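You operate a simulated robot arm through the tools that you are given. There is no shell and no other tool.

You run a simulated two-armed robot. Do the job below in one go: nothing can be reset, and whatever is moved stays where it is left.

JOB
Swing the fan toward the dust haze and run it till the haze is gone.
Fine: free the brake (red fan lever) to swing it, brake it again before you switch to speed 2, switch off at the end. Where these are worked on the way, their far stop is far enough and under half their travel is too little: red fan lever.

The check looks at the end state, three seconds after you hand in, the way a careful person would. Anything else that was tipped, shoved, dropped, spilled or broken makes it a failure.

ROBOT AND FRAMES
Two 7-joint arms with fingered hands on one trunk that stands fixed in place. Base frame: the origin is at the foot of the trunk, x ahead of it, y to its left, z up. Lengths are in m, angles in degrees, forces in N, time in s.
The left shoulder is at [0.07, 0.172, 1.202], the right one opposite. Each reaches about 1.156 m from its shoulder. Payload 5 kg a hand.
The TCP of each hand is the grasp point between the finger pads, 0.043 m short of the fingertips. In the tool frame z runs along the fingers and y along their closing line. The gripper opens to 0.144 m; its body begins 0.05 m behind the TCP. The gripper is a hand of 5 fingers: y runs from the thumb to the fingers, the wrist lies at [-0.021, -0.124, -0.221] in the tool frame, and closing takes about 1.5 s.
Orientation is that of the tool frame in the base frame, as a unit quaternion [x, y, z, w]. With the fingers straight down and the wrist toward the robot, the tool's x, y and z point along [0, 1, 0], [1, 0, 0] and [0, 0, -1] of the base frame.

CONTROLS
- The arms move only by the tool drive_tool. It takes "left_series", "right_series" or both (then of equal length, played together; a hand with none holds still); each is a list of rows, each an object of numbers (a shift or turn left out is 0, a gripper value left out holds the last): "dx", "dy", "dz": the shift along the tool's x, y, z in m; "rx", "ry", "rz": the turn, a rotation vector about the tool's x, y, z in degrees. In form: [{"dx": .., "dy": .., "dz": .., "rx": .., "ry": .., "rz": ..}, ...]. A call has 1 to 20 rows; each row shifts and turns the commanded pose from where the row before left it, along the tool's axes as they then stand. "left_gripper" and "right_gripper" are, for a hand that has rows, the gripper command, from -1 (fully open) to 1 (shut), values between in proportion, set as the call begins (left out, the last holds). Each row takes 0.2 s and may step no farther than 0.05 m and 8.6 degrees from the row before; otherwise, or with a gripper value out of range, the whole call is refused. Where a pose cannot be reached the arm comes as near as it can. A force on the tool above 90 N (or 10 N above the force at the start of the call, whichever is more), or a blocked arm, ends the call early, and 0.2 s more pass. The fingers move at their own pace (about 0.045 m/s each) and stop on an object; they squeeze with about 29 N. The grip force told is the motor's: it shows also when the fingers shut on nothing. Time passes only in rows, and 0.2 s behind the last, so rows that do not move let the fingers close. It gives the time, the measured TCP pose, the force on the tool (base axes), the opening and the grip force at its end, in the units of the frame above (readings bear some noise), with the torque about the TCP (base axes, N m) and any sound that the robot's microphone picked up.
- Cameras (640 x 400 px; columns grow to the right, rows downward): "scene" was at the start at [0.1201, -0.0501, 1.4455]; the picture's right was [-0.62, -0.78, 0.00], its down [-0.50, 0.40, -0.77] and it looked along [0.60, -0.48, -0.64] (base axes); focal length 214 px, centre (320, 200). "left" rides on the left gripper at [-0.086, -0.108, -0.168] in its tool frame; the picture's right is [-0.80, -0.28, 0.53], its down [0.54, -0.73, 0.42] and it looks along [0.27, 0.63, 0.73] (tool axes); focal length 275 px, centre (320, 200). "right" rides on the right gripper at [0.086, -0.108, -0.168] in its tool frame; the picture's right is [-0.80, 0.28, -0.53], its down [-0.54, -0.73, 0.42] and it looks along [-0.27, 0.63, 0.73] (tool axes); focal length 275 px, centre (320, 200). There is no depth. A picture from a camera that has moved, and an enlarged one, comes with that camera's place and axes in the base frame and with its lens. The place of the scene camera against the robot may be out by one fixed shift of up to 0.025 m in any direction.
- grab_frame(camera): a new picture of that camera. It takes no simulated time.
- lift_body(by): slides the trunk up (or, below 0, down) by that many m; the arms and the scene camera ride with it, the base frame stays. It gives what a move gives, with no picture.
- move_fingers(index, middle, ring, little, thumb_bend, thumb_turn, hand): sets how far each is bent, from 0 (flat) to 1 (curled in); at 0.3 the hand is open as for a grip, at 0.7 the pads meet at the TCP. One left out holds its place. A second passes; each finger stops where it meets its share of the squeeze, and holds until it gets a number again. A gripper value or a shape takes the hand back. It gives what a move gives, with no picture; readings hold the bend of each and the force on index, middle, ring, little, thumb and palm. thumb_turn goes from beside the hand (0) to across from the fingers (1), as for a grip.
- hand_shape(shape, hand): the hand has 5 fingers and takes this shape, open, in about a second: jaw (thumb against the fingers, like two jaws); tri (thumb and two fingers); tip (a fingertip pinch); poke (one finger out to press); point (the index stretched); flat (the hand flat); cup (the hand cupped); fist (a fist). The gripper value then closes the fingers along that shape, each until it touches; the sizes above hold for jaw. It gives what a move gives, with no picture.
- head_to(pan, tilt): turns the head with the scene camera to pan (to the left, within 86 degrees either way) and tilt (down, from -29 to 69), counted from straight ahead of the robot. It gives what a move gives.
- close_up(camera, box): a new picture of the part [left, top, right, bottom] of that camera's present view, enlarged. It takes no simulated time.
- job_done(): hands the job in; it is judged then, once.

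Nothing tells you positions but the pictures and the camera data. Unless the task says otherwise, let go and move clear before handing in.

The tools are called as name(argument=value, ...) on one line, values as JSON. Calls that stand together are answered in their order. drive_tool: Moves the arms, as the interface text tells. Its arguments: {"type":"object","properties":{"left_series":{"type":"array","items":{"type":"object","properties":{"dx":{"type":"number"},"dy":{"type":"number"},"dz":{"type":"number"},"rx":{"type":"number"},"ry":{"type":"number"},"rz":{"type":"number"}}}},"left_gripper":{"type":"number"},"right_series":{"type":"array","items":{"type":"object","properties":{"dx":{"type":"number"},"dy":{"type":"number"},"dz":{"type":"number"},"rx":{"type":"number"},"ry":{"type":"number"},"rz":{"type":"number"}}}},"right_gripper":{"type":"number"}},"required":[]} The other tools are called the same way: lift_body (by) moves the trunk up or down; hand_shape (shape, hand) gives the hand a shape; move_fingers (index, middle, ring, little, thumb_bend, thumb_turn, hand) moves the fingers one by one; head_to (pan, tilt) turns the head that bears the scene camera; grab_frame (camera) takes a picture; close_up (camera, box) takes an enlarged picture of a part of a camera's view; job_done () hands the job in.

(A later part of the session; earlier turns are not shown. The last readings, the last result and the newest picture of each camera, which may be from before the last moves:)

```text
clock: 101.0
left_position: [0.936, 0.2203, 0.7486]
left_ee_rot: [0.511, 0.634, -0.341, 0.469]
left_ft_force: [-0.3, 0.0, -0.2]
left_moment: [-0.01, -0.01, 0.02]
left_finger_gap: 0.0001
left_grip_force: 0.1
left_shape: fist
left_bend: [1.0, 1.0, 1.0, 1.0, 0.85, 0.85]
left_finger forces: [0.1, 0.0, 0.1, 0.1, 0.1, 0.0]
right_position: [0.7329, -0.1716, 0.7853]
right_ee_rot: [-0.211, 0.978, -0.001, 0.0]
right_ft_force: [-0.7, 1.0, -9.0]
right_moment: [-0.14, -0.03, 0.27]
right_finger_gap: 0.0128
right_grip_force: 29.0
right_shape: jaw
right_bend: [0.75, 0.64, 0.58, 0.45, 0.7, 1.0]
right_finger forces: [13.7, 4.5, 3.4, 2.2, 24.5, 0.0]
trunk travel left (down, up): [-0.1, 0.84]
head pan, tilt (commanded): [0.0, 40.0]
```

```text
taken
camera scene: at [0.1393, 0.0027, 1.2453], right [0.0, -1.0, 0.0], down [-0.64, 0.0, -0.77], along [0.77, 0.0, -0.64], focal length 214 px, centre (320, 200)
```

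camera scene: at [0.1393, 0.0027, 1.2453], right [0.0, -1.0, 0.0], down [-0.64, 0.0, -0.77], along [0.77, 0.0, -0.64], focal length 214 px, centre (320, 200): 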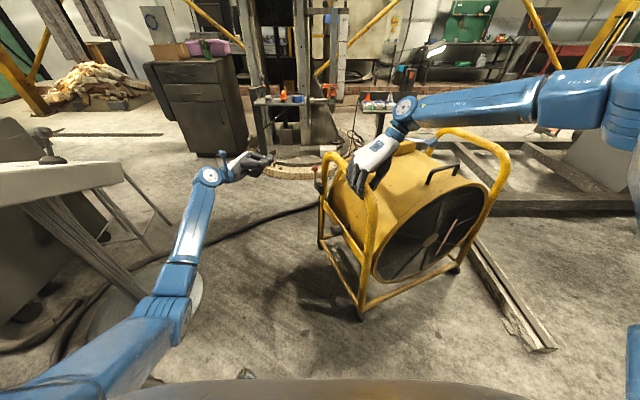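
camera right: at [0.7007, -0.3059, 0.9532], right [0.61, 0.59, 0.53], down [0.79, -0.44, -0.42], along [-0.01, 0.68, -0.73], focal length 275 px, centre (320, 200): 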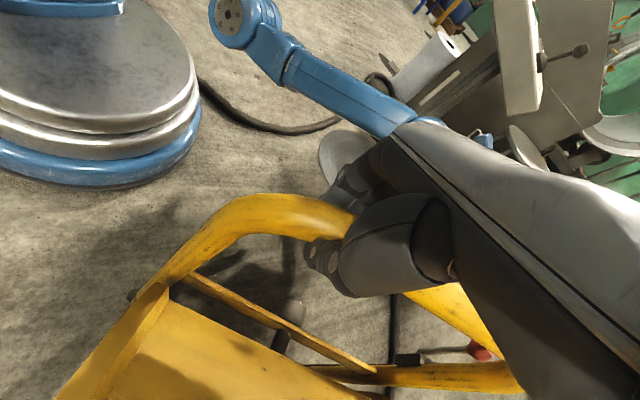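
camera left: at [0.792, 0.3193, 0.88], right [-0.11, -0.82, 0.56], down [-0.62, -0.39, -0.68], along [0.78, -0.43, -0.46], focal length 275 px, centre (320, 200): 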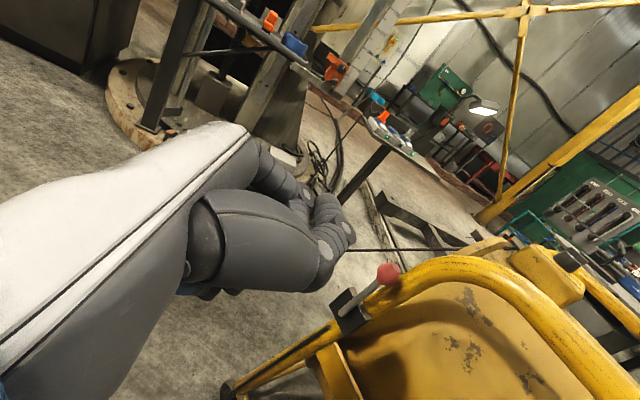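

The elbow is outboard now and the arm moves freely. I slide the fist in (along its finger direction) behind the ball.

drive_tool(left_series=[{"dy": -0.003, "dz": 0.04}, {"dy": -0.003, "dz": 0.04}, {"dy": -0.003, "dz": 0.04}, {"dy": -0.003, "dz": 0.03}])

grab_frame(camera="left")

grab_frame(camera="scene")

```text
clock: 102.0
left_position: [0.96, 0.0818, 0.7]
left_ee_rot: [0.511, 0.634, -0.341, 0.47]
left_ft_force: [0.3, 0.2, 0.4]
left_moment: [0.04, 0.01, -0.03]
left_finger_gap: 0.0003
left_grip_force: 0.0
left_shape: fist
left_bend: [1.0, 1.0, 1.0, 1.0, 0.85, 0.85]
left_finger forces: [0.0, 0.0, 0.0, 0.0, 0.0, 0.0]
right_position: [0.7346, -0.173, 0.7862]
right_ee_rot: [-0.212, 0.977, -0.001, 0.0]
right_ft_force: [-1.5, 2.3, -8.6]
right_moment: [-0.09, 0.0, 0.31]
right_finger_gap: 0.0126
right_grip_force: 29.3
right_shape: jaw
right_bend: [0.75, 0.64, 0.59, 0.45, 0.7, 1.0]
right_finger forces: [14.1, 4.5, 3.6, 2.4, 23.7, 0.1]
trunk travel left (down, up): [-0.1, 0.84]
head pan, tilt (commanded): [0.0, 40.0]
```

```text
taken
camera left: at [0.8155, 0.1799, 0.8307], right [-0.11, -0.82, 0.56], down [-0.62, -0.39, -0.68], along [0.78, -0.43, -0.46], focal length 275 px, centre (320, 200)
```

left: 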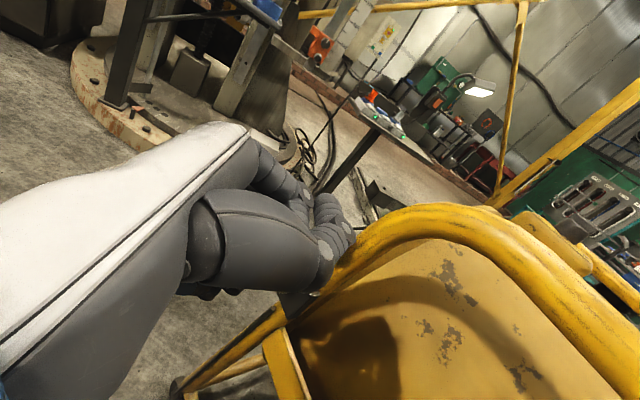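

```text
taken
camera scene: at [0.1393, 0.0029, 1.2453], right [0.0, -1.0, 0.0], down [-0.64, 0.0, -0.77], along [0.77, 0.0, -0.64], focal length 214 px, centre (320, 200)
```

scene: 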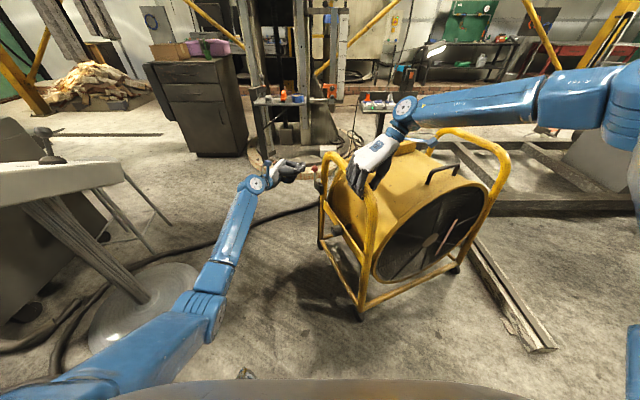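

The fist is almost behind the ball. A bit further in, and then a look from the head camera zoomed.

drive_tool(left_series=[{"dy": 0.001, "dz": 0.025}, {"dy": 0.001, "dz": 0.025}])

head_to(pan=-10, tilt=35)

close_up(camera="scene", box=[220, 120, 360, 260])

grab_frame(camera="left")

```text
clock: 102.6
left_position: [0.9752, 0.0358, 0.683]
left_ee_rot: [0.511, 0.633, -0.342, 0.47]
left_ft_force: [0.9, -0.1, 0.4]
left_moment: [0.0, 0.0, -0.04]
left_finger_gap: 0.0
left_grip_force: 0.0
left_shape: fist
left_bend: [1.0, 1.0, 1.0, 1.0, 0.85, 0.85]
left_finger forces: [0.1, 0.1, 0.0, 0.0, 0.0, 0.1]
right_position: [0.7347, -0.1715, 0.7854]
right_ee_rot: [-0.212, 0.977, -0.003, 0.0]
right_ft_force: [-2.3, 3.2, -9.2]
right_moment: [-0.16, 0.01, 0.3]
right_finger_gap: 0.0128
right_grip_force: 29.7
right_shape: jaw
right_bend: [0.75, 0.64, 0.59, 0.45, 0.7, 1.0]
right_finger forces: [14.3, 4.7, 3.7, 2.2, 23.4, 0.0]
trunk travel left (down, up): [-0.1, 0.84]
head pan, tilt (commanded): [0.0, 40.0]
```

```text
clock: 103.3
left_position: [0.9746, 0.0361, 0.6837]
left_ee_rot: [0.512, 0.634, -0.342, 0.469]
left_ft_force: [0.0, 0.3, 0.1]
left_moment: [-0.02, 0.0, 0.03]
left_finger_gap: 0.0
left_grip_force: 0.1
left_shape: fist
left_bend: [1.0, 1.0, 1.0, 1.0, 0.85, 0.85]
left_finger forces: [0.0, 0.1, 0.0, 0.0, 0.0, 0.1]
right_position: [0.7344, -0.172, 0.7841]
right_ee_rot: [-0.211, 0.977, -0.003, 0.001]
right_ft_force: [-1.4, 4.0, -8.6]
right_moment: [-0.14, -0.02, 0.32]
right_finger_gap: 0.0126
right_grip_force: 29.6
right_shape: jaw
right_bend: [0.75, 0.64, 0.59, 0.45, 0.7, 1.0]
right_finger forces: [14.5, 4.8, 3.8, 2.5, 23.1, 0.1]
trunk travel left (down, up): [-0.1, 0.84]
head pan, tilt (commanded): [-10.0, 35.0]
```

```text
2.86 times, centred on (290, 190) of scene
camera zoom: at [0.1411, -0.012, 1.2528], right [-0.17, -0.98, 0.0], down [-0.57, 0.1, -0.82], along [0.81, -0.14, -0.57], focal length 613 px, centre (406, 229)
```

zoom: 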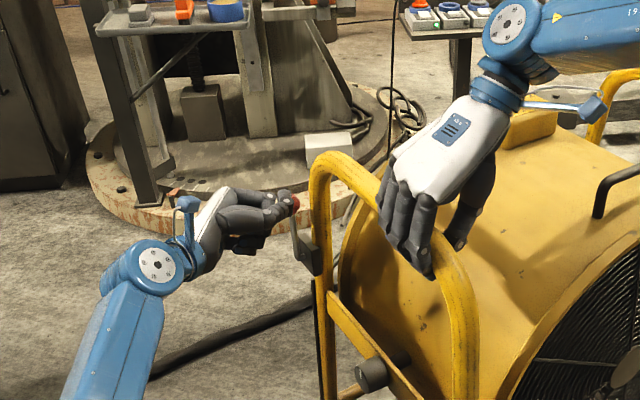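

```text
taken
camera left: at [0.8305, 0.1346, 0.8135], right [-0.12, -0.82, 0.56], down [-0.62, -0.39, -0.68], along [0.78, -0.43, -0.46], focal length 275 px, centre (320, 200)
```

left: 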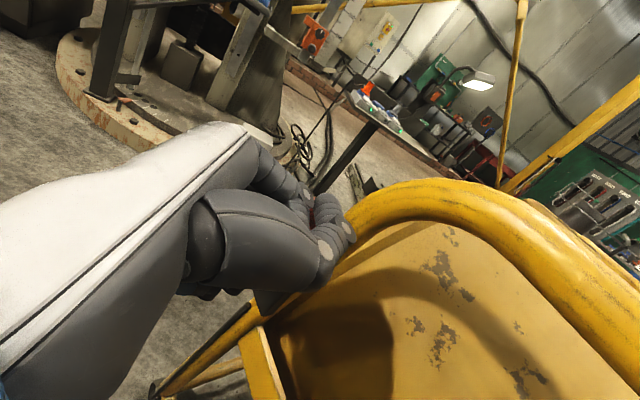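

The fist's end overlaps the left half of the ball from behind. I slide 12 mm further right, then push gently along the lever's plane, with the right hand holding the hoop.

drive_tool(left_series=[{"dz": 0.012}, {"dx": 0.001, "dy": 0.0098, "dz": -0.0015}, {"dx": 0.001, "dy": 0.0098, "dz": -0.0015}])

close_up(camera="scene", box=[240, 140, 340, 240])

```text
clock: 104.1
left_position: [0.9952, 0.0334, 0.6789]
left_ee_rot: [0.511, 0.634, -0.342, 0.469]
left_ft_force: [-0.2, 0.3, -0.6]
left_moment: [-0.02, 0.01, 0.02]
left_finger_gap: 0.0
left_grip_force: 0.1
left_shape: fist
left_bend: [1.0, 1.0, 1.0, 1.0, 0.85, 0.85]
left_finger forces: [0.0, 0.1, 0.1, 0.0, 0.0, 0.1]
right_position: [0.7342, -0.1733, 0.7858]
right_ee_rot: [-0.211, 0.977, -0.002, 0.001]
right_ft_force: [-1.2, 4.2, -10.0]
right_moment: [-0.18, -0.03, 0.3]
right_finger_gap: 0.0127
right_grip_force: 29.5
right_shape: jaw
right_bend: [0.75, 0.64, 0.59, 0.45, 0.7, 1.0]
right_finger forces: [14.4, 4.8, 3.9, 2.5, 23.0, 0.0]
trunk travel left (down, up): [-0.1, 0.84]
head pan, tilt (commanded): [-10.0, 35.0]
```

```text
4.00 times, centred on (290, 190) of scene
camera zoom: at [0.1411, -0.012, 1.2528], right [-0.17, -0.98, 0.0], down [-0.57, 0.1, -0.82], along [0.81, -0.14, -0.57], focal length 858 px, centre (440, 240)
```

zoom: 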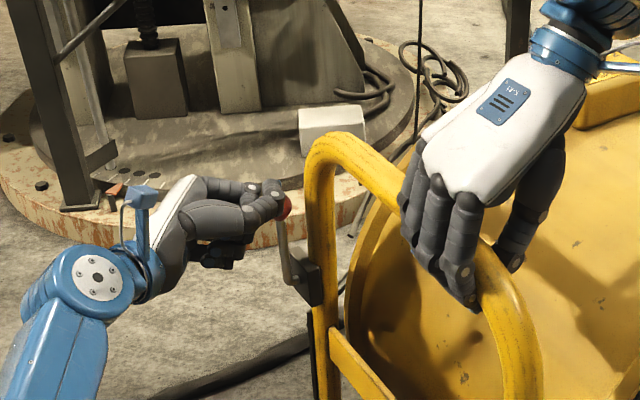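

No contact yet, and the fist covers most of the ball. I keep advancing in 1 cm steps.

drive_tool(left_series=[{"dx": 0.001, "dy": 0.0098, "dz": 0.0005}, {"dx": 0.001, "dy": 0.0098, "dz": 0.0005}])

close_up(camera="scene", box=[240, 140, 340, 240])

```text
clock: 104.7
left_position: [1.016, 0.0379, 0.6771]
left_ee_rot: [0.511, 0.633, -0.343, 0.47]
left_ft_force: [0.1, 0.1, 0.6]
left_moment: [-0.02, -0.05, -0.01]
left_finger_gap: 0.0
left_grip_force: 0.0
left_shape: fist
left_bend: [1.0, 1.0, 1.0, 1.0, 0.85, 0.85]
left_finger forces: [0.1, 0.0, 0.0, 0.1, 0.4, 0.1]
right_position: [0.7337, -0.1725, 0.7861]
right_ee_rot: [-0.211, 0.977, -0.003, 0.001]
right_ft_force: [-1.3, 3.7, -9.9]
right_moment: [-0.16, -0.03, 0.27]
right_finger_gap: 0.0126
right_grip_force: 29.1
right_shape: jaw
right_bend: [0.75, 0.64, 0.59, 0.45, 0.7, 1.0]
right_finger forces: [14.5, 4.8, 3.7, 2.4, 23.0, 0.1]
trunk travel left (down, up): [-0.1, 0.84]
head pan, tilt (commanded): [-10.0, 35.0]
```

```text
4.00 times, centred on (290, 190) of scene
camera zoom: at [0.1411, -0.0121, 1.2528], right [-0.17, -0.98, 0.0], down [-0.57, 0.1, -0.82], along [0.81, -0.14, -0.57], focal length 858 px, centre (440, 240)
```

zoom: 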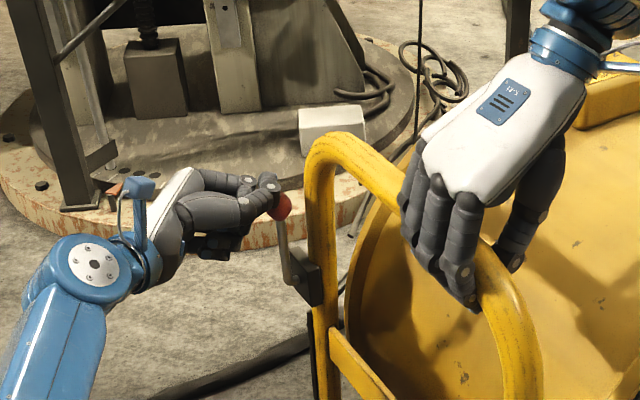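

The fist touches the ball only at its left edge. I back off 1 cm, shift 2 cm further right and slightly down, and push again.

drive_tool(left_series=[{"dy": -0.014}, {"dz": 0.01, "dx": 0.004}, {"dz": 0.01, "dx": 0.004}, {"dx": 0.001, "dy": 0.0098}, {"dx": 0.001, "dy": 0.0098, "dz": 0.0005}])

close_up(camera="scene", box=[240, 140, 340, 240])

```text
clock: 105.9
left_position: [1.026, 0.0315, 0.6688]
left_ee_rot: [0.508, 0.633, -0.34, 0.475]
left_ft_force: [-14.8, 48.9, 41.8]
left_moment: [-0.56, -0.94, 0.87]
left_finger_gap: 0.136
left_grip_force: 0.1
left_shape: fist
left_bend: [1.0, 1.0, 1.0, 1.0, 0.88, 0.82]
left_finger forces: [42.9, 0.0, 0.1, 0.0, 21.4, 0.0]
right_position: [0.7345, -0.171, 0.7859]
right_ee_rot: [-0.211, 0.978, -0.004, 0.002]
right_ft_force: [22.7, 5.9, -34.6]
right_moment: [-0.68, -0.12, -0.38]
right_finger_gap: 0.0119
right_grip_force: 28.8
right_shape: jaw
right_bend: [0.75, 0.64, 0.6, 0.46, 0.69, 1.0]
right_finger forces: [13.8, 4.7, 4.5, 2.1, 27.8, 0.0]
trunk travel left (down, up): [-0.1, 0.84]
head pan, tilt (commanded): [-10.0, 35.0]
```

```text
4.00 times, centred on (290, 190) of scene
camera zoom: at [0.1393, -0.0077, 1.2532], right [-0.17, -0.99, 0.0], down [-0.56, 0.09, -0.82], along [0.81, -0.14, -0.57], focal length 858 px, centre (440, 240)
```

zoom: 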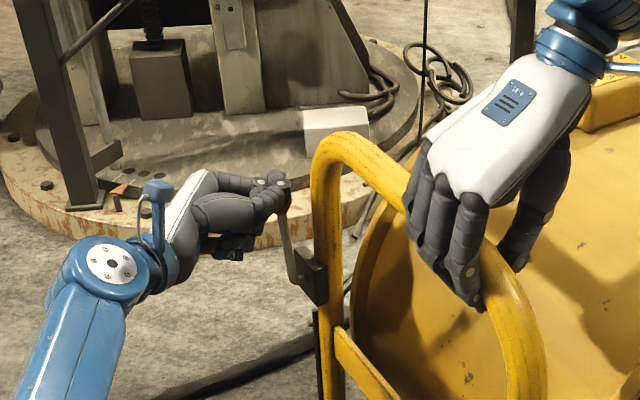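

The fist wedged against the ball's left side (high side load), so I back straight off, and re-position further right (in the lever's own plane) before pushing.

drive_tool(left_series=[{"dz": -0.012}, {"dy": -0.02}, {"dy": -0.022}])

close_up(camera="scene", box=[240, 140, 340, 240])

```text
clock: 106.7
left_position: [0.9817, 0.023, 0.6686]
left_ee_rot: [0.512, 0.632, -0.341, 0.471]
left_ft_force: [13.2, 9.8, 28.1]
left_moment: [0.08, -0.51, 0.24]
left_finger_gap: 0.0002
left_grip_force: 0.1
left_shape: fist
left_bend: [1.0, 1.0, 1.0, 1.0, 0.88, 0.82]
left_finger forces: [15.2, 0.0, 0.1, 0.0, 19.1, 0.0]
right_position: [0.7293, -0.175, 0.7859]
right_ee_rot: [-0.21, 0.978, -0.004, 0.001]
right_ft_force: [-16.5, -11.5, -22.8]
right_moment: [-0.47, -0.04, 0.94]
right_finger_gap: 0.0118
right_grip_force: 29.0
right_shape: jaw
right_bend: [0.75, 0.64, 0.59, 0.44, 0.69, 1.0]
right_finger forces: [12.0, 4.8, 5.1, 3.0, 26.8, 0.0]
trunk travel left (down, up): [-0.1, 0.84]
head pan, tilt (commanded): [-10.0, 35.0]
```

```text
4.00 times, centred on (290, 190) of scene
camera zoom: at [0.1385, -0.0141, 1.2531], right [-0.18, -0.98, 0.0], down [-0.56, 0.1, -0.82], along [0.81, -0.14, -0.57], focal length 858 px, centre (440, 240)
```

zoom: 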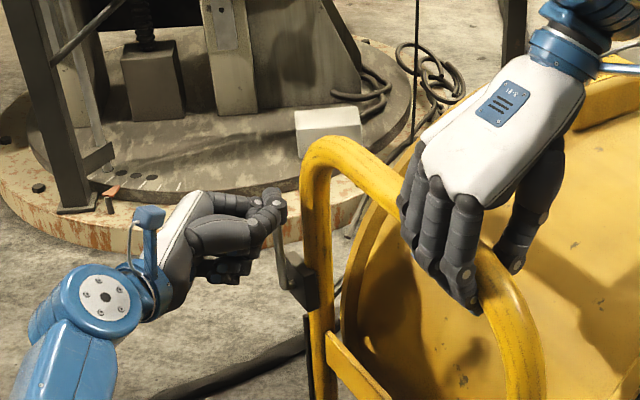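

The ball has become caught between index and thumb, which actually gives a hold on the lever. I now push it forward along its arc with small steps, watching both hands' forces.

drive_tool(left_series=[{"dx": 0.0, "dy": 0.0103, "dz": -0.0015}, {"dx": 0.001, "dy": 0.0103, "dz": -0.0015}])

close_up(camera="scene", box=[240, 140, 340, 240])

close_up(camera="left", box=[220, 160, 420, 330])

```text
clock: 107.3
left_position: [0.9986, 0.0323, 0.6654]
left_ee_rot: [0.512, 0.634, -0.342, 0.468]
left_ft_force: [-2.3, -0.4, 21.2]
left_moment: [-0.07, -0.54, -0.06]
left_finger_gap: 0.1365
left_grip_force: 0.1
left_shape: fist
left_bend: [1.0, 1.0, 1.0, 1.0, 0.85, 0.8]
left_finger forces: [0.0, 0.0, 0.0, 0.1, 21.3, 0.0]
right_position: [0.7334, -0.1723, 0.7855]
right_ee_rot: [-0.212, 0.977, -0.002, 0.001]
right_ft_force: [-2.9, 2.2, -26.6]
right_moment: [-0.53, -0.07, 0.31]
right_finger_gap: 0.0119
right_grip_force: 28.8
right_shape: jaw
right_bend: [0.75, 0.64, 0.59, 0.45, 0.69, 1.0]
right_finger forces: [15.3, 5.4, 5.4, 2.6, 23.5, 0.0]
trunk travel left (down, up): [-0.1, 0.84]
head pan, tilt (commanded): [-10.0, 35.0]
```

```text
4.00 times, centred on (290, 190) of scene
camera zoom: at [0.1397, -0.0128, 1.2528], right [-0.17, -0.98, 0.0], down [-0.56, 0.1, -0.82], along [0.81, -0.14, -0.57], focal length 858 px, centre (440, 240)
```

zoom: 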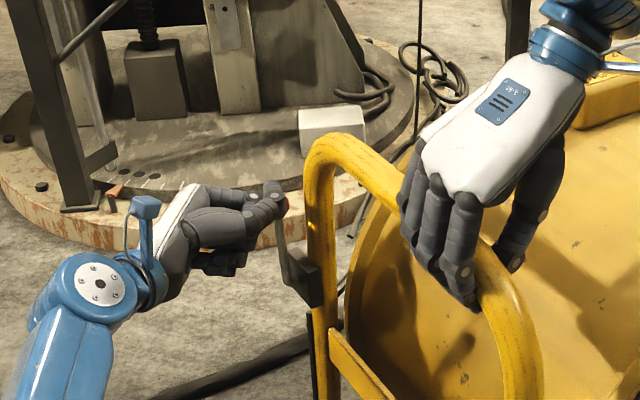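

```text
2.35 times, centred on (320, 245) of left
camera zoom: at [0.8555, 0.1314, 0.7965], right [-0.12, -0.82, 0.56], down [-0.62, -0.38, -0.68], along [0.78, -0.43, -0.46], focal length 648 px, centre (320, 94)
```

zoom: 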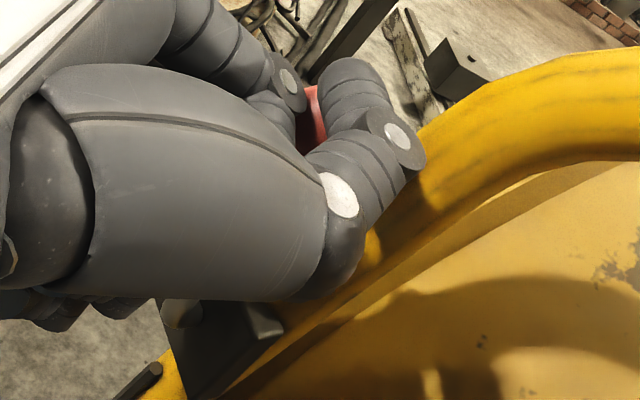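

The thumb sits on the robot side of the ball, so pushing forward works, but the hand presses down too much (21 N along the shaft). I raise slightly and push forward.

drive_tool(left_series=[{"dx": -0.006, "dy": 0.01, "dz": -0.001}, {"dx": -0.002, "dy": 0.01, "dz": -0.001}, {"dx": 0.0, "dy": 0.01, "dz": -0.001}])

close_up(camera="scene", box=[240, 140, 340, 240])

close_up(camera="left", box=[220, 160, 420, 330])

```text
clock: 108.1
left_position: [1.0288, 0.0403, 0.6718]
left_ee_rot: [0.511, 0.635, -0.342, 0.467]
left_ft_force: [-0.5, 1.3, 1.2]
left_moment: [0.02, -0.05, 0.0]
left_finger_gap: 0.0
left_grip_force: 0.1
left_shape: fist
left_bend: [1.0, 1.0, 1.0, 1.0, 0.86, 0.84]
left_finger forces: [0.1, 0.0, 0.0, 0.0, 1.4, 0.0]
right_position: [0.7345, -0.1711, 0.7861]
right_ee_rot: [-0.212, 0.977, -0.002, 0.0]
right_ft_force: [-7.3, 4.0, -17.0]
right_moment: [-0.31, -0.1, 0.45]
right_finger_gap: 0.0122
right_grip_force: 28.9
right_shape: jaw
right_bend: [0.75, 0.64, 0.59, 0.45, 0.7, 1.0]
right_finger forces: [15.1, 5.1, 5.1, 2.6, 22.4, 0.0]
trunk travel left (down, up): [-0.1, 0.84]
head pan, tilt (commanded): [-10.0, 35.0]
```

```text
4.00 times, centred on (290, 190) of scene
camera zoom: at [0.141, -0.0121, 1.2527], right [-0.17, -0.98, 0.0], down [-0.57, 0.1, -0.82], along [0.81, -0.14, -0.57], focal length 858 px, centre (440, 240)
```

zoom: 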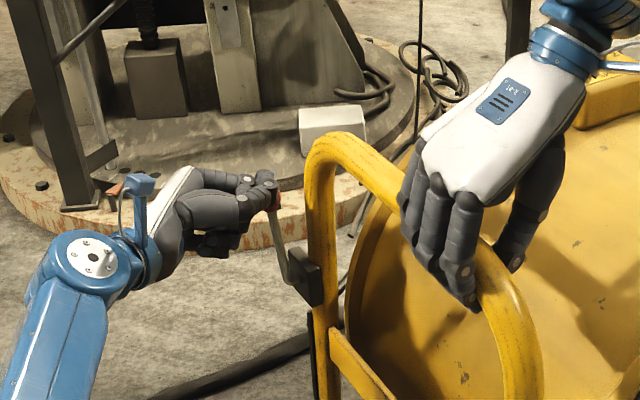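

```text
2.35 times, centred on (320, 245) of left
camera zoom: at [0.8845, 0.139, 0.8036], right [-0.11, -0.82, 0.56], down [-0.62, -0.38, -0.68], along [0.78, -0.43, -0.47], focal length 648 px, centre (320, 94)
```

zoom: 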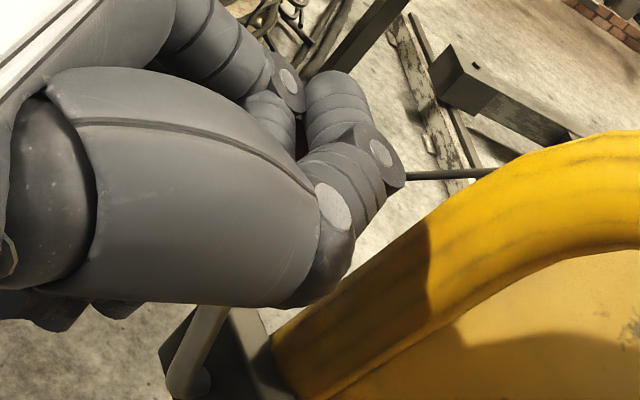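

The lever is following forward now with low force (≈77°). I continue along the arc, beginning to descend.

drive_tool(left_series=[{"dx": 0.002, "dy": 0.01, "dz": -0.001}, {"dx": 0.003, "dy": 0.01, "dz": -0.001}, {"dx": 0.004, "dy": 0.01, "dz": -0.001}])

close_up(camera="scene", box=[240, 140, 340, 240])

grab_frame(camera="left")

```text
clock: 108.9
left_position: [1.0565, 0.0529, 0.6681]
left_ee_rot: [0.512, 0.634, -0.341, 0.468]
left_ft_force: [0.4, 0.7, 0.4]
left_moment: [-0.02, -0.02, 0.0]
left_finger_gap: 0.0
left_grip_force: 0.1
left_shape: fist
left_bend: [1.0, 1.0, 1.0, 1.0, 0.85, 0.85]
left_finger forces: [0.0, 0.0, 0.0, 0.0, 0.9, 0.0]
right_position: [0.7348, -0.1708, 0.7855]
right_ee_rot: [-0.211, 0.977, -0.002, 0.0]
right_ft_force: [-6.7, 6.7, -13.3]
right_moment: [-0.18, -0.08, 0.44]
right_finger_gap: 0.0121
right_grip_force: 29.2
right_shape: jaw
right_bend: [0.75, 0.64, 0.59, 0.45, 0.7, 1.0]
right_finger forces: [15.0, 5.2, 5.0, 2.8, 22.1, 0.0]
trunk travel left (down, up): [-0.1, 0.84]
head pan, tilt (commanded): [-10.0, 35.0]
```

```text
4.00 times, centred on (290, 190) of scene
camera zoom: at [0.141, -0.0119, 1.2529], right [-0.17, -0.98, 0.0], down [-0.57, 0.1, -0.82], along [0.81, -0.14, -0.57], focal length 858 px, centre (440, 240)
```

zoom: 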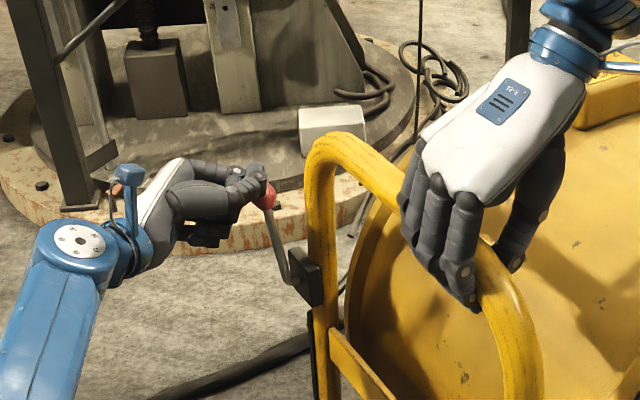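

```text
taken
camera left: at [0.913, 0.152, 0.7995], right [-0.11, -0.82, 0.56], down [-0.62, -0.39, -0.68], along [0.78, -0.43, -0.46], focal length 275 px, centre (320, 200)
```

left: 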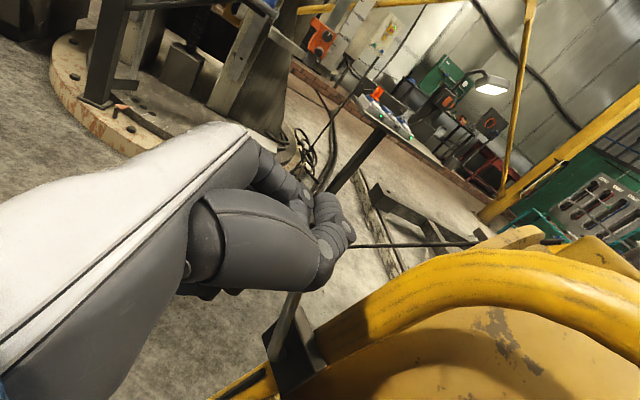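

The lever is now about halfway over (≈50°). I continue forward and downward.

drive_tool(left_series=[{"dx": 0.008, "dy": 0.009, "dz": 0.001}, {"dx": 0.009, "dy": 0.008, "dz": 0.002}, {"dx": 0.01, "dy": 0.007, "dz": 0.002}])

close_up(camera="scene", box=[240, 140, 340, 240])

grab_frame(camera="left")

```text
clock: 109.7
left_position: [1.0805, 0.0629, 0.6418]
left_ee_rot: [0.511, 0.634, -0.342, 0.47]
left_ft_force: [1.7, -0.4, -0.1]
left_moment: [0.01, -0.03, 0.0]
left_finger_gap: 0.0
left_grip_force: 0.1
left_shape: fist
left_bend: [1.0, 1.0, 1.0, 1.0, 0.85, 0.85]
left_finger forces: [0.0, 0.0, 0.0, 0.0, 0.0, 0.1]
right_position: [0.734, -0.1727, 0.7864]
right_ee_rot: [-0.212, 0.977, -0.002, 0.0]
right_ft_force: [-5.1, 6.3, -10.0]
right_moment: [-0.13, -0.07, 0.39]
right_finger_gap: 0.0126
right_grip_force: 29.5
right_shape: jaw
right_bend: [0.75, 0.64, 0.59, 0.45, 0.7, 1.0]
right_finger forces: [15.1, 5.1, 4.8, 2.9, 22.0, 0.1]
trunk travel left (down, up): [-0.1, 0.84]
head pan, tilt (commanded): [-10.0, 35.0]
```

```text
4.00 times, centred on (290, 190) of scene
camera zoom: at [0.141, -0.0119, 1.2528], right [-0.17, -0.98, 0.0], down [-0.57, 0.1, -0.82], along [0.81, -0.14, -0.57], focal length 858 px, centre (440, 240)
```

zoom: 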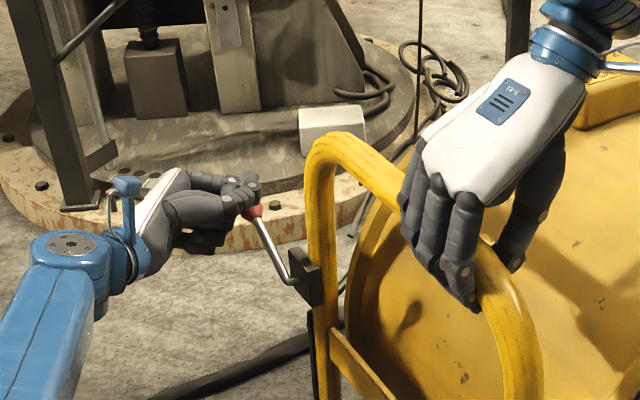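

```text
taken
camera left: at [0.9366, 0.1621, 0.7731], right [-0.12, -0.82, 0.56], down [-0.62, -0.39, -0.68], along [0.78, -0.43, -0.46], focal length 275 px, centre (320, 200)
```

left: 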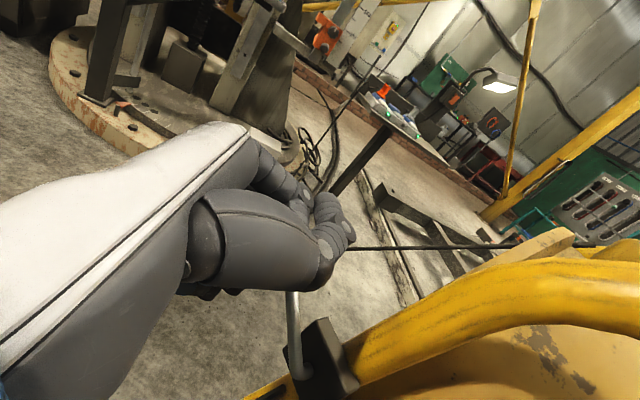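

The lever is near 35–40° now. I continue to press it down to its original stop (~28°).

drive_tool(left_series=[{"dx": 0.011, "dy": 0.005, "dz": 0.003}, {"dx": 0.011, "dy": 0.004, "dz": 0.003}, {"dx": 0.011, "dy": 0.003, "dz": 0.003}])

close_up(camera="scene", box=[240, 140, 340, 240])

grab_frame(camera="left")

```text
clock: 110.5
left_position: [1.085, 0.0654, 0.6312]
left_ee_rot: [0.511, 0.633, -0.342, 0.47]
left_ft_force: [0.2, -0.2, -0.1]
left_moment: [0.0, 0.0, 0.02]
left_finger_gap: 0.0
left_grip_force: 0.0
left_shape: fist
left_bend: [1.0, 1.0, 1.0, 1.0, 0.85, 0.85]
left_finger forces: [0.1, 0.1, 0.1, 0.0, 0.0, 0.1]
left hand out of reach, approached as far as the arm can: row 2, 3
right_position: [0.7352, -0.1718, 0.7853]
right_ee_rot: [-0.211, 0.977, -0.003, 0.0]
right_ft_force: [-4.9, 6.5, -10.4]
right_moment: [-0.09, -0.07, 0.36]
right_finger_gap: 0.0123
right_grip_force: 29.1
right_shape: jaw
right_bend: [0.75, 0.64, 0.59, 0.45, 0.7, 1.0]
right_finger forces: [15.0, 4.9, 4.7, 2.7, 21.9, 0.0]
trunk travel left (down, up): [-0.1, 0.84]
head pan, tilt (commanded): [-10.0, 35.0]
```

```text
4.00 times, centred on (290, 190) of scene
camera zoom: at [0.1409, -0.0118, 1.2529], right [-0.17, -0.98, 0.0], down [-0.57, 0.1, -0.82], along [0.81, -0.14, -0.57], focal length 858 px, centre (440, 240)
```

zoom: 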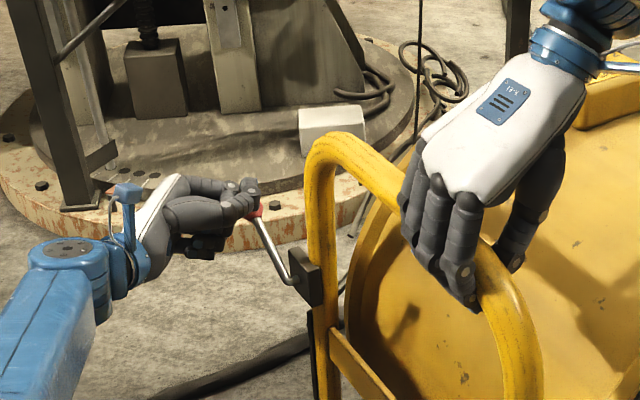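

```text
taken
camera left: at [0.9414, 0.1644, 0.7622], right [-0.12, -0.82, 0.56], down [-0.62, -0.39, -0.68], along [0.78, -0.43, -0.46], focal length 275 px, centre (320, 200)
```

left: 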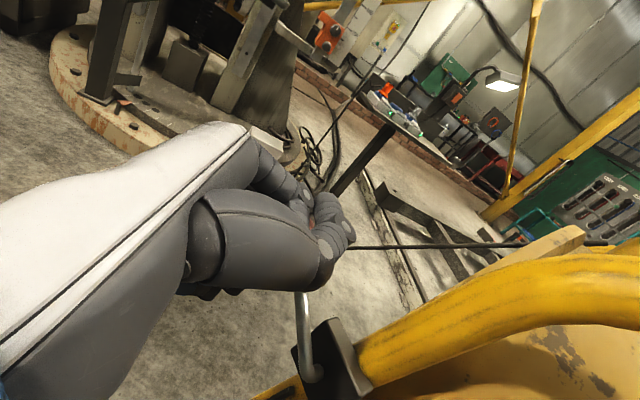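

The left arm is at its reach limit with the lever around 35°. I shift the fist slightly back and further down to press the ball the rest of the way.

drive_tool(left_series=[{"dx": 0.001, "dy": -0.01, "dz": 0.002}, {"dx": 0.001, "dy": -0.01, "dz": 0.002}])

close_up(camera="scene", box=[250, 150, 330, 230])

close_up(camera="left", box=[220, 160, 420, 400])

```text
clock: 111.1
left_position: [1.0666, 0.0568, 0.627]
left_ee_rot: [0.511, 0.633, -0.341, 0.47]
left_ft_force: [-0.4, 0.4, 0.5]
left_moment: [0.02, 0.04, 0.0]
left_finger_gap: 0.0
left_grip_force: 0.1
left_shape: fist
left_bend: [1.0, 1.0, 1.0, 1.0, 0.85, 0.85]
left_finger forces: [0.0, 0.0, 0.1, 0.1, 0.1, 0.0]
right_position: [0.734, -0.1721, 0.7854]
right_ee_rot: [-0.212, 0.977, -0.003, 0.001]
right_ft_force: [-4.8, 6.5, -9.8]
right_moment: [-0.12, -0.05, 0.39]
right_finger_gap: 0.0124
right_grip_force: 29.1
right_shape: jaw
right_bend: [0.75, 0.64, 0.59, 0.45, 0.7, 1.0]
right_finger forces: [15.0, 5.1, 4.6, 2.7, 21.9, 0.0]
trunk travel left (down, up): [-0.1, 0.84]
head pan, tilt (commanded): [-10.0, 35.0]
```

```text
5.00 times, centred on (290, 190) of scene
camera zoom: at [0.141, -0.0118, 1.2529], right [-0.17, -0.98, 0.0], down [-0.57, 0.1, -0.82], along [0.81, -0.14, -0.57], focal length 1072 px, centre (470, 250)
```

zoom: 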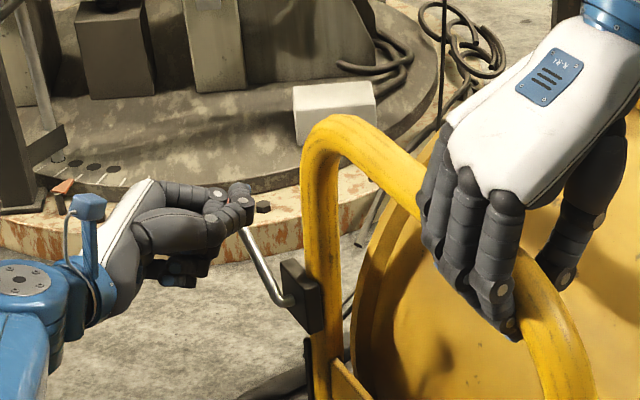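

```text
1.67 times, centred on (320, 280) of left
camera zoom: at [0.9227, 0.1564, 0.7585], right [-0.12, -0.82, 0.56], down [-0.62, -0.39, -0.68], along [0.78, -0.43, -0.46], focal length 459 px, centre (320, 67)
```

zoom: 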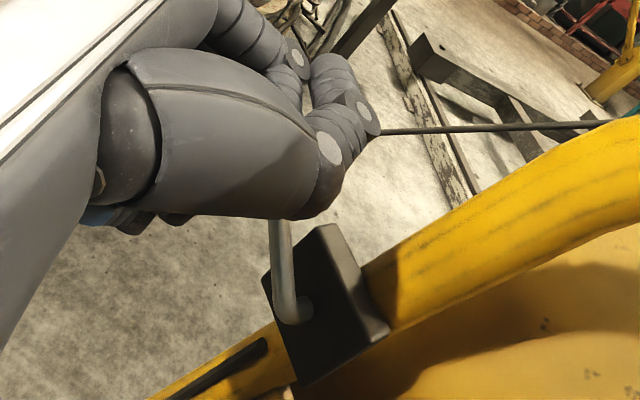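

By projection the lever is now back down at roughly 20–28°, i.e. its original braked position, and the fist is unloaded. I back the left fist away and look at the lever unobstructed.

drive_tool(left_series=[{"dy": -0.015}, {"dy": -0.015}, {"dy": -0.02}])

close_up(camera="scene", box=[250, 150, 330, 230])

close_up(camera="left", box=[220, 160, 420, 400])

```text
clock: 111.9
left_position: [1.0181, 0.0442, 0.6259]
left_ee_rot: [0.512, 0.633, -0.342, 0.469]
left_ft_force: [1.1, -0.3, 0.5]
left_moment: [0.07, 0.03, -0.02]
left_finger_gap: 0.0
left_grip_force: 0.1
left_shape: fist
left_bend: [1.0, 1.0, 1.0, 1.0, 0.85, 0.85]
left_finger forces: [0.1, 0.0, 0.0, 0.1, 0.0, 0.0]
right_position: [0.7344, -0.1725, 0.7854]
right_ee_rot: [-0.211, 0.977, -0.003, 0.001]
right_ft_force: [-4.7, 7.2, -8.2]
right_moment: [-0.08, -0.07, 0.35]
right_finger_gap: 0.0123
right_grip_force: 29.1
right_shape: jaw
right_bend: [0.75, 0.64, 0.59, 0.45, 0.7, 1.0]
right_finger forces: [15.0, 5.0, 4.7, 2.8, 22.1, 0.0]
trunk travel left (down, up): [-0.1, 0.84]
head pan, tilt (commanded): [-10.0, 35.0]
```

```text
5.00 times, centred on (290, 190) of scene
camera zoom: at [0.1409, -0.0118, 1.2529], right [-0.17, -0.98, 0.0], down [-0.57, 0.1, -0.82], along [0.81, -0.14, -0.57], focal length 1072 px, centre (470, 250)
```

zoom: 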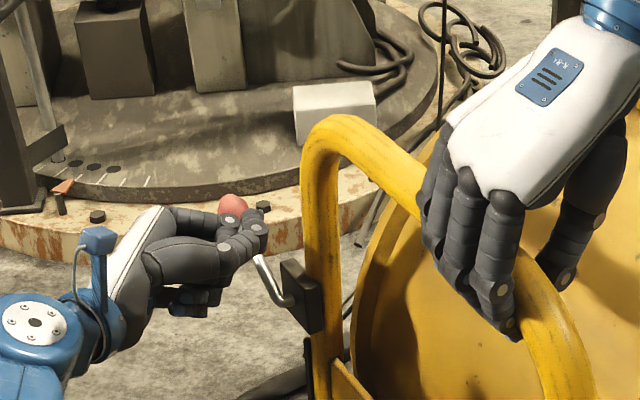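

```text
1.67 times, centred on (320, 280) of left
camera zoom: at [0.874, 0.1441, 0.7568], right [-0.12, -0.82, 0.57], down [-0.62, -0.39, -0.68], along [0.78, -0.43, -0.46], focal length 459 px, centre (320, 67)
```

zoom: 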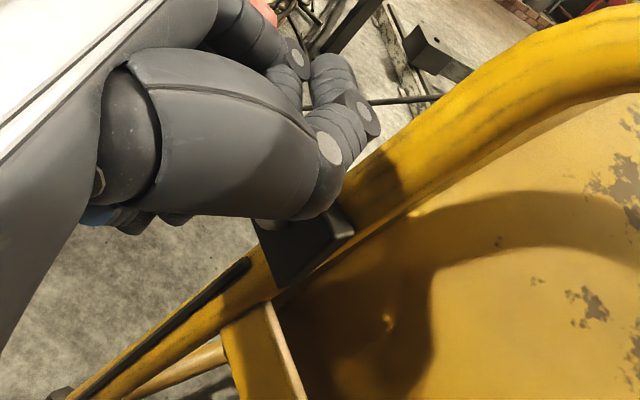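

The ball is visible past the fist at about 26° – the lever is back at its braked stop. I retreat the left hand to the left and up, then release the right hand from the hoop and lift it.

drive_tool(left_series=[{"dz": -0.03}, {"dz": -0.04}, {"dz": -0.04}, {"dz": -0.04}, {"dz": -0.04, "dx": -0.02}, {"dz": -0.04, "dx": -0.02}, {"dz": -0.04, "dx": -0.02}])

close_up(camera="scene", box=[230, 130, 350, 250])

drive_tool(right_series=[{}, {}, {}, {}, {}, {}, {}, {}], right_gripper=-1)

close_up(camera="scene", box=[260, 90, 480, 300])

```text
clock: 113.5
left_position: [0.9542, 0.2707, 0.7683]
left_ee_rot: [0.512, 0.633, -0.342, 0.469]
left_ft_force: [-0.5, -0.9, -1.4]
left_moment: [-0.01, -0.06, 0.04]
left_finger_gap: 0.0
left_grip_force: 0.1
left_shape: fist
left_bend: [1.0, 1.0, 1.0, 1.0, 0.85, 0.85]
left_finger forces: [0.0, 0.0, 0.0, 0.0, 0.1, 0.1]
right_position: [0.7343, -0.1716, 0.7855]
right_ee_rot: [-0.21, 0.978, -0.003, 0.0]
right_ft_force: [-3.0, 6.3, -8.3]
right_moment: [-0.1, -0.04, 0.34]
right_finger_gap: 0.0125
right_grip_force: 28.8
right_shape: jaw
right_bend: [0.75, 0.64, 0.59, 0.45, 0.7, 1.0]
right_finger forces: [14.7, 4.8, 4.7, 2.9, 22.2, 0.1]
trunk travel left (down, up): [-0.1, 0.84]
head pan, tilt (commanded): [-10.0, 35.0]
```

```text
3.33 times, centred on (290, 190) of scene
camera zoom: at [0.1409, -0.0115, 1.2528], right [-0.17, -0.98, 0.0], down [-0.57, 0.1, -0.82], along [0.81, -0.14, -0.57], focal length 715 px, centre (420, 233)
```

zoom: 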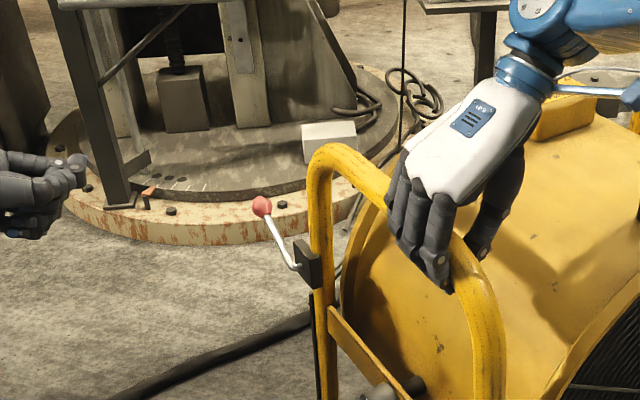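

```text
clock: 115.3
left_position: [0.9544, 0.271, 0.7684]
left_ee_rot: [0.511, 0.633, -0.342, 0.469]
left_ft_force: [0.0, 0.0, -0.3]
left_moment: [0.01, 0.03, -0.01]
left_finger_gap: 0.0
left_grip_force: 0.1
left_shape: fist
left_bend: [1.0, 1.0, 1.0, 1.0, 0.85, 0.85]
left_finger forces: [0.1, 0.0, 0.0, 0.0, 0.0, 0.0]
right_position: [0.7334, -0.1725, 0.7867]
right_ee_rot: [-0.212, 0.977, -0.002, 0.0]
right_ft_force: [-0.1, 0.2, -0.3]
right_moment: [-0.04, 0.0, -0.01]
right_finger_gap: 0.1434
right_grip_force: 0.1
right_shape: jaw
right_bend: [0.3, 0.3, 0.3, 0.3, 0.3, 0.98]
right_finger forces: [0.0, 0.0, 0.0, 0.0, 0.0, 0.1]
trunk travel left (down, up): [-0.1, 0.84]
head pan, tilt (commanded): [-10.0, 35.0]
```

```text
1.90 times, centred on (370, 195) of scene
camera zoom: at [0.1404, -0.0121, 1.2529], right [-0.17, -0.98, 0.0], down [-0.57, 0.1, -0.82], along [0.81, -0.14, -0.57], focal length 408 px, centre (225, 210)
```

zoom: 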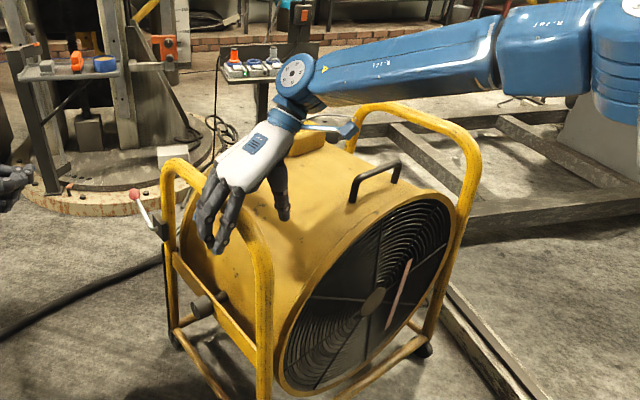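

The lever clearly points away again (braked position), and the hoop is released. I lift the right hand clear and re-check the cart's aim.

drive_tool(right_series=[{"dz": -0.03}, {"dz": -0.03}, {"dz": -0.04}, {"dz": -0.04}, {"dz": -0.04}])

head_to(pan=-30, tilt=48)

grab_frame(camera="scene")

close_up(camera="scene", box=[190, 60, 390, 280])

grab_frame(camera="right")

grab_frame(camera="left")

```text
clock: 116.5
left_position: [0.954, 0.272, 0.7692]
left_ee_rot: [0.511, 0.633, -0.341, 0.47]
left_ft_force: [0.0, 0.3, 0.3]
left_moment: [0.02, -0.05, 0.02]
left_finger_gap: 0.0
left_grip_force: 0.1
left_shape: fist
left_bend: [1.0, 1.0, 1.0, 1.0, 0.85, 0.85]
left_finger forces: [0.0, 0.1, 0.1, 0.0, 0.0, 0.1]
right_position: [0.7307, -0.1713, 0.966]
right_ee_rot: [-0.211, 0.977, -0.003, 0.001]
right_ft_force: [-0.4, -0.1, 0.2]
right_moment: [-0.03, -0.03, 0.0]
right_finger_gap: 0.1438
right_grip_force: 0.1
right_shape: jaw
right_bend: [0.3, 0.3, 0.3, 0.3, 0.3, 0.98]
right_finger forces: [0.0, 0.0, 0.1, 0.0, 0.0, 0.0]
trunk travel left (down, up): [-0.1, 0.84]
head pan, tilt (commanded): [-10.0, 35.0]
```

```text
clock: 117.3
left_position: [0.9556, 0.272, 0.7698]
left_ee_rot: [0.512, 0.633, -0.342, 0.469]
left_ft_force: [0.0, 0.8, -0.2]
left_moment: [0.0, 0.03, 0.02]
left_finger_gap: 0.0001
left_grip_force: 0.1
left_shape: fist
left_bend: [1.0, 1.0, 1.0, 1.0, 0.85, 0.85]
left_finger forces: [0.1, 0.0, 0.0, 0.0, 0.1, 0.1]
right_position: [0.7319, -0.1706, 0.9648]
right_ee_rot: [-0.211, 0.977, -0.003, 0.0]
right_ft_force: [0.0, 0.3, -0.1]
right_moment: [0.03, 0.02, 0.01]
right_finger_gap: 0.1436
right_grip_force: 0.1
right_shape: jaw
right_bend: [0.3, 0.3, 0.3, 0.3, 0.3, 0.98]
right_finger forces: [0.1, 0.0, 0.0, 0.1, 0.0, 0.0]
trunk travel left (down, up): [-0.1, 0.84]
head pan, tilt (commanded): [-30.0, 48.0]
```

```text
taken
camera scene: at [0.1219, -0.0361, 1.234], right [-0.5, -0.87, 0.0], down [-0.64, 0.37, -0.67], along [0.58, -0.33, -0.74], focal length 214 px, centre (320, 200)
```

scene: 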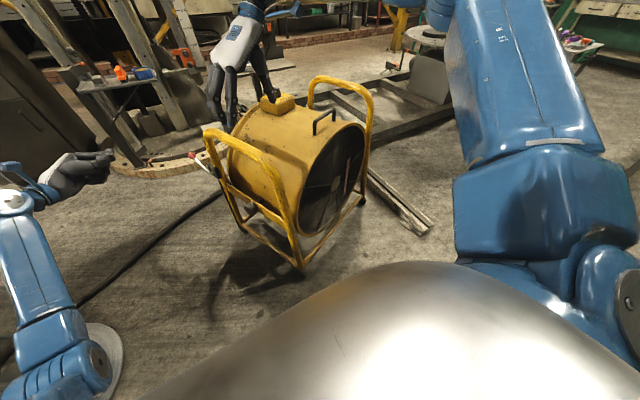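

```text
1.82 times, centred on (290, 170) of scene
camera zoom: at [0.1219, -0.0361, 1.234], right [-0.5, -0.87, 0.0], down [-0.64, 0.37, -0.67], along [0.58, -0.33, -0.74], focal length 390 px, centre (374, 254)
```

zoom: 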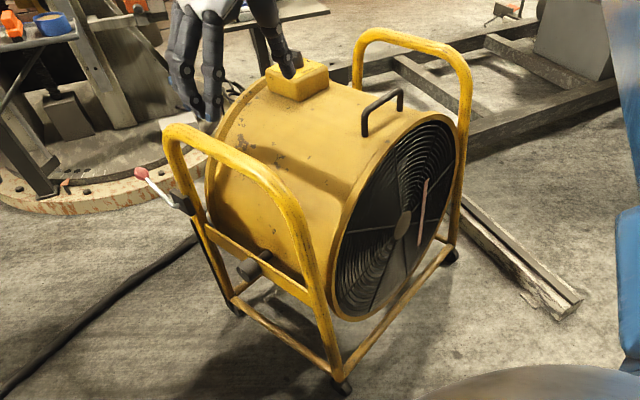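

```text
taken
camera right: at [0.6991, -0.3048, 1.1334], right [0.61, 0.59, 0.53], down [0.79, -0.44, -0.42], along [-0.01, 0.68, -0.73], focal length 275 px, centre (320, 200)
```

right: 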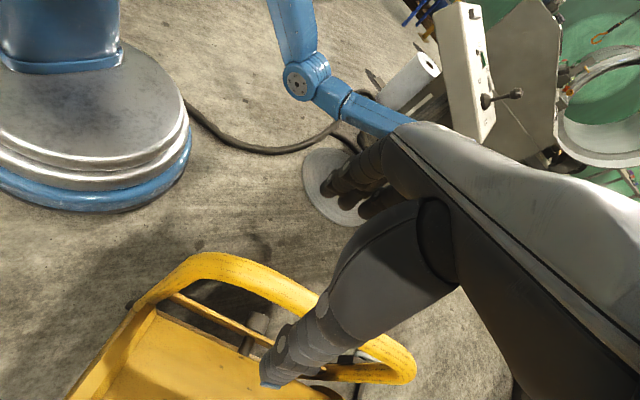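

```text
taken
camera left: at [0.8098, 0.3704, 0.9005], right [-0.12, -0.82, 0.56], down [-0.62, -0.39, -0.68], along [0.78, -0.43, -0.46], focal length 275 px, centre (320, 200)
```

left: 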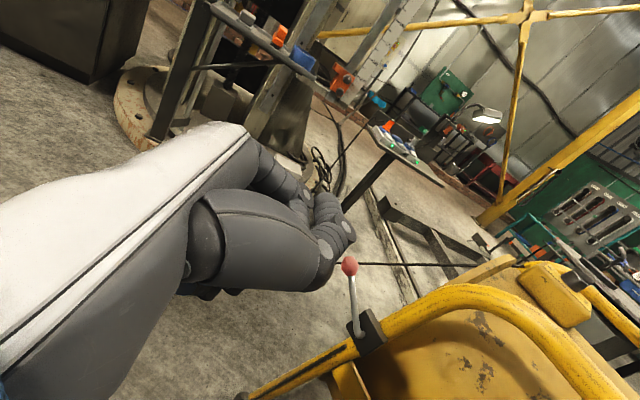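

Lever angle from the left camera is ≈30°, same as at the start (brake on), and the cart is at ≈−66°, aimed at the haze. Next is the knob: OFF now points along azimuth 24°, "1" −21°, "2" −66°. I rotate the right hand to its natural yaw and view the knob.

drive_tool(right_series=[{"rz": 8.14}, {"rz": 8.14}, {"rz": 8.14}, {"rz": 8.14}, {"rz": 8.14}, {"rz": 8.14}, {"rz": 8.14}, {"rz": 8.14}, {"rz": 8.14}, {"rz": 8.14}, {"rz": 8.14}, {"rz": 8.14}, {"rz": 8.14}, {"rz": 8.14}])

grab_frame(camera="right")

grab_frame(camera="scene")

```text
clock: 120.3
left_position: [0.954, 0.2695, 0.7712]
left_ee_rot: [0.512, 0.633, -0.342, 0.47]
left_ft_force: [0.0, -0.5, 0.2]
left_moment: [-0.02, 0.0, 0.01]
left_finger_gap: 0.0
left_grip_force: 0.1
left_shape: fist
left_bend: [1.0, 1.0, 1.0, 1.0, 0.85, 0.85]
left_finger forces: [0.0, 0.1, 0.0, 0.0, 0.1, 0.0]
right_position: [0.7415, -0.3652, 0.9723]
right_ee_rot: [0.609, 0.792, 0.033, -0.028]
right_ft_force: [-0.8, -0.2, -0.6]
right_moment: [0.01, 0.02, -0.02]
right_finger_gap: 0.1441
right_grip_force: 0.1
right_shape: jaw
right_bend: [0.3, 0.3, 0.3, 0.3, 0.3, 0.98]
right_finger forces: [0.0, 0.0, 0.1, 0.1, 0.1, 0.0]
right hand out of reach, approached as far as the arm can: row 10, 11, 12, 13, 14
trunk travel left (down, up): [-0.1, 0.84]
head pan, tilt (commanded): [-30.0, 48.0]
```

```text
taken
camera right: at [0.6155, -0.324, 1.1449], right [0.48, -0.74, 0.47], down [-0.57, -0.67, -0.48], along [0.67, -0.04, -0.74], focal length 275 px, centre (320, 200)
```

right: 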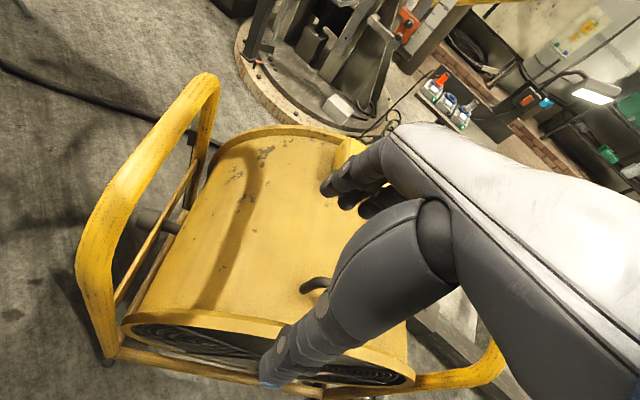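

```text
taken
camera scene: at [0.1216, -0.0366, 1.234], right [-0.5, -0.87, 0.0], down [-0.64, 0.37, -0.67], along [0.58, -0.33, -0.74], focal length 214 px, centre (320, 200)
```

scene: 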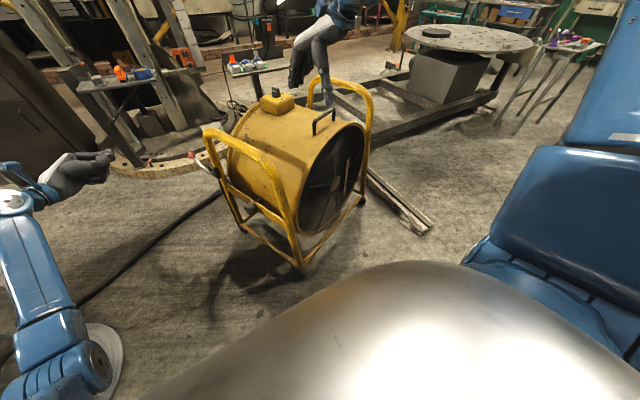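

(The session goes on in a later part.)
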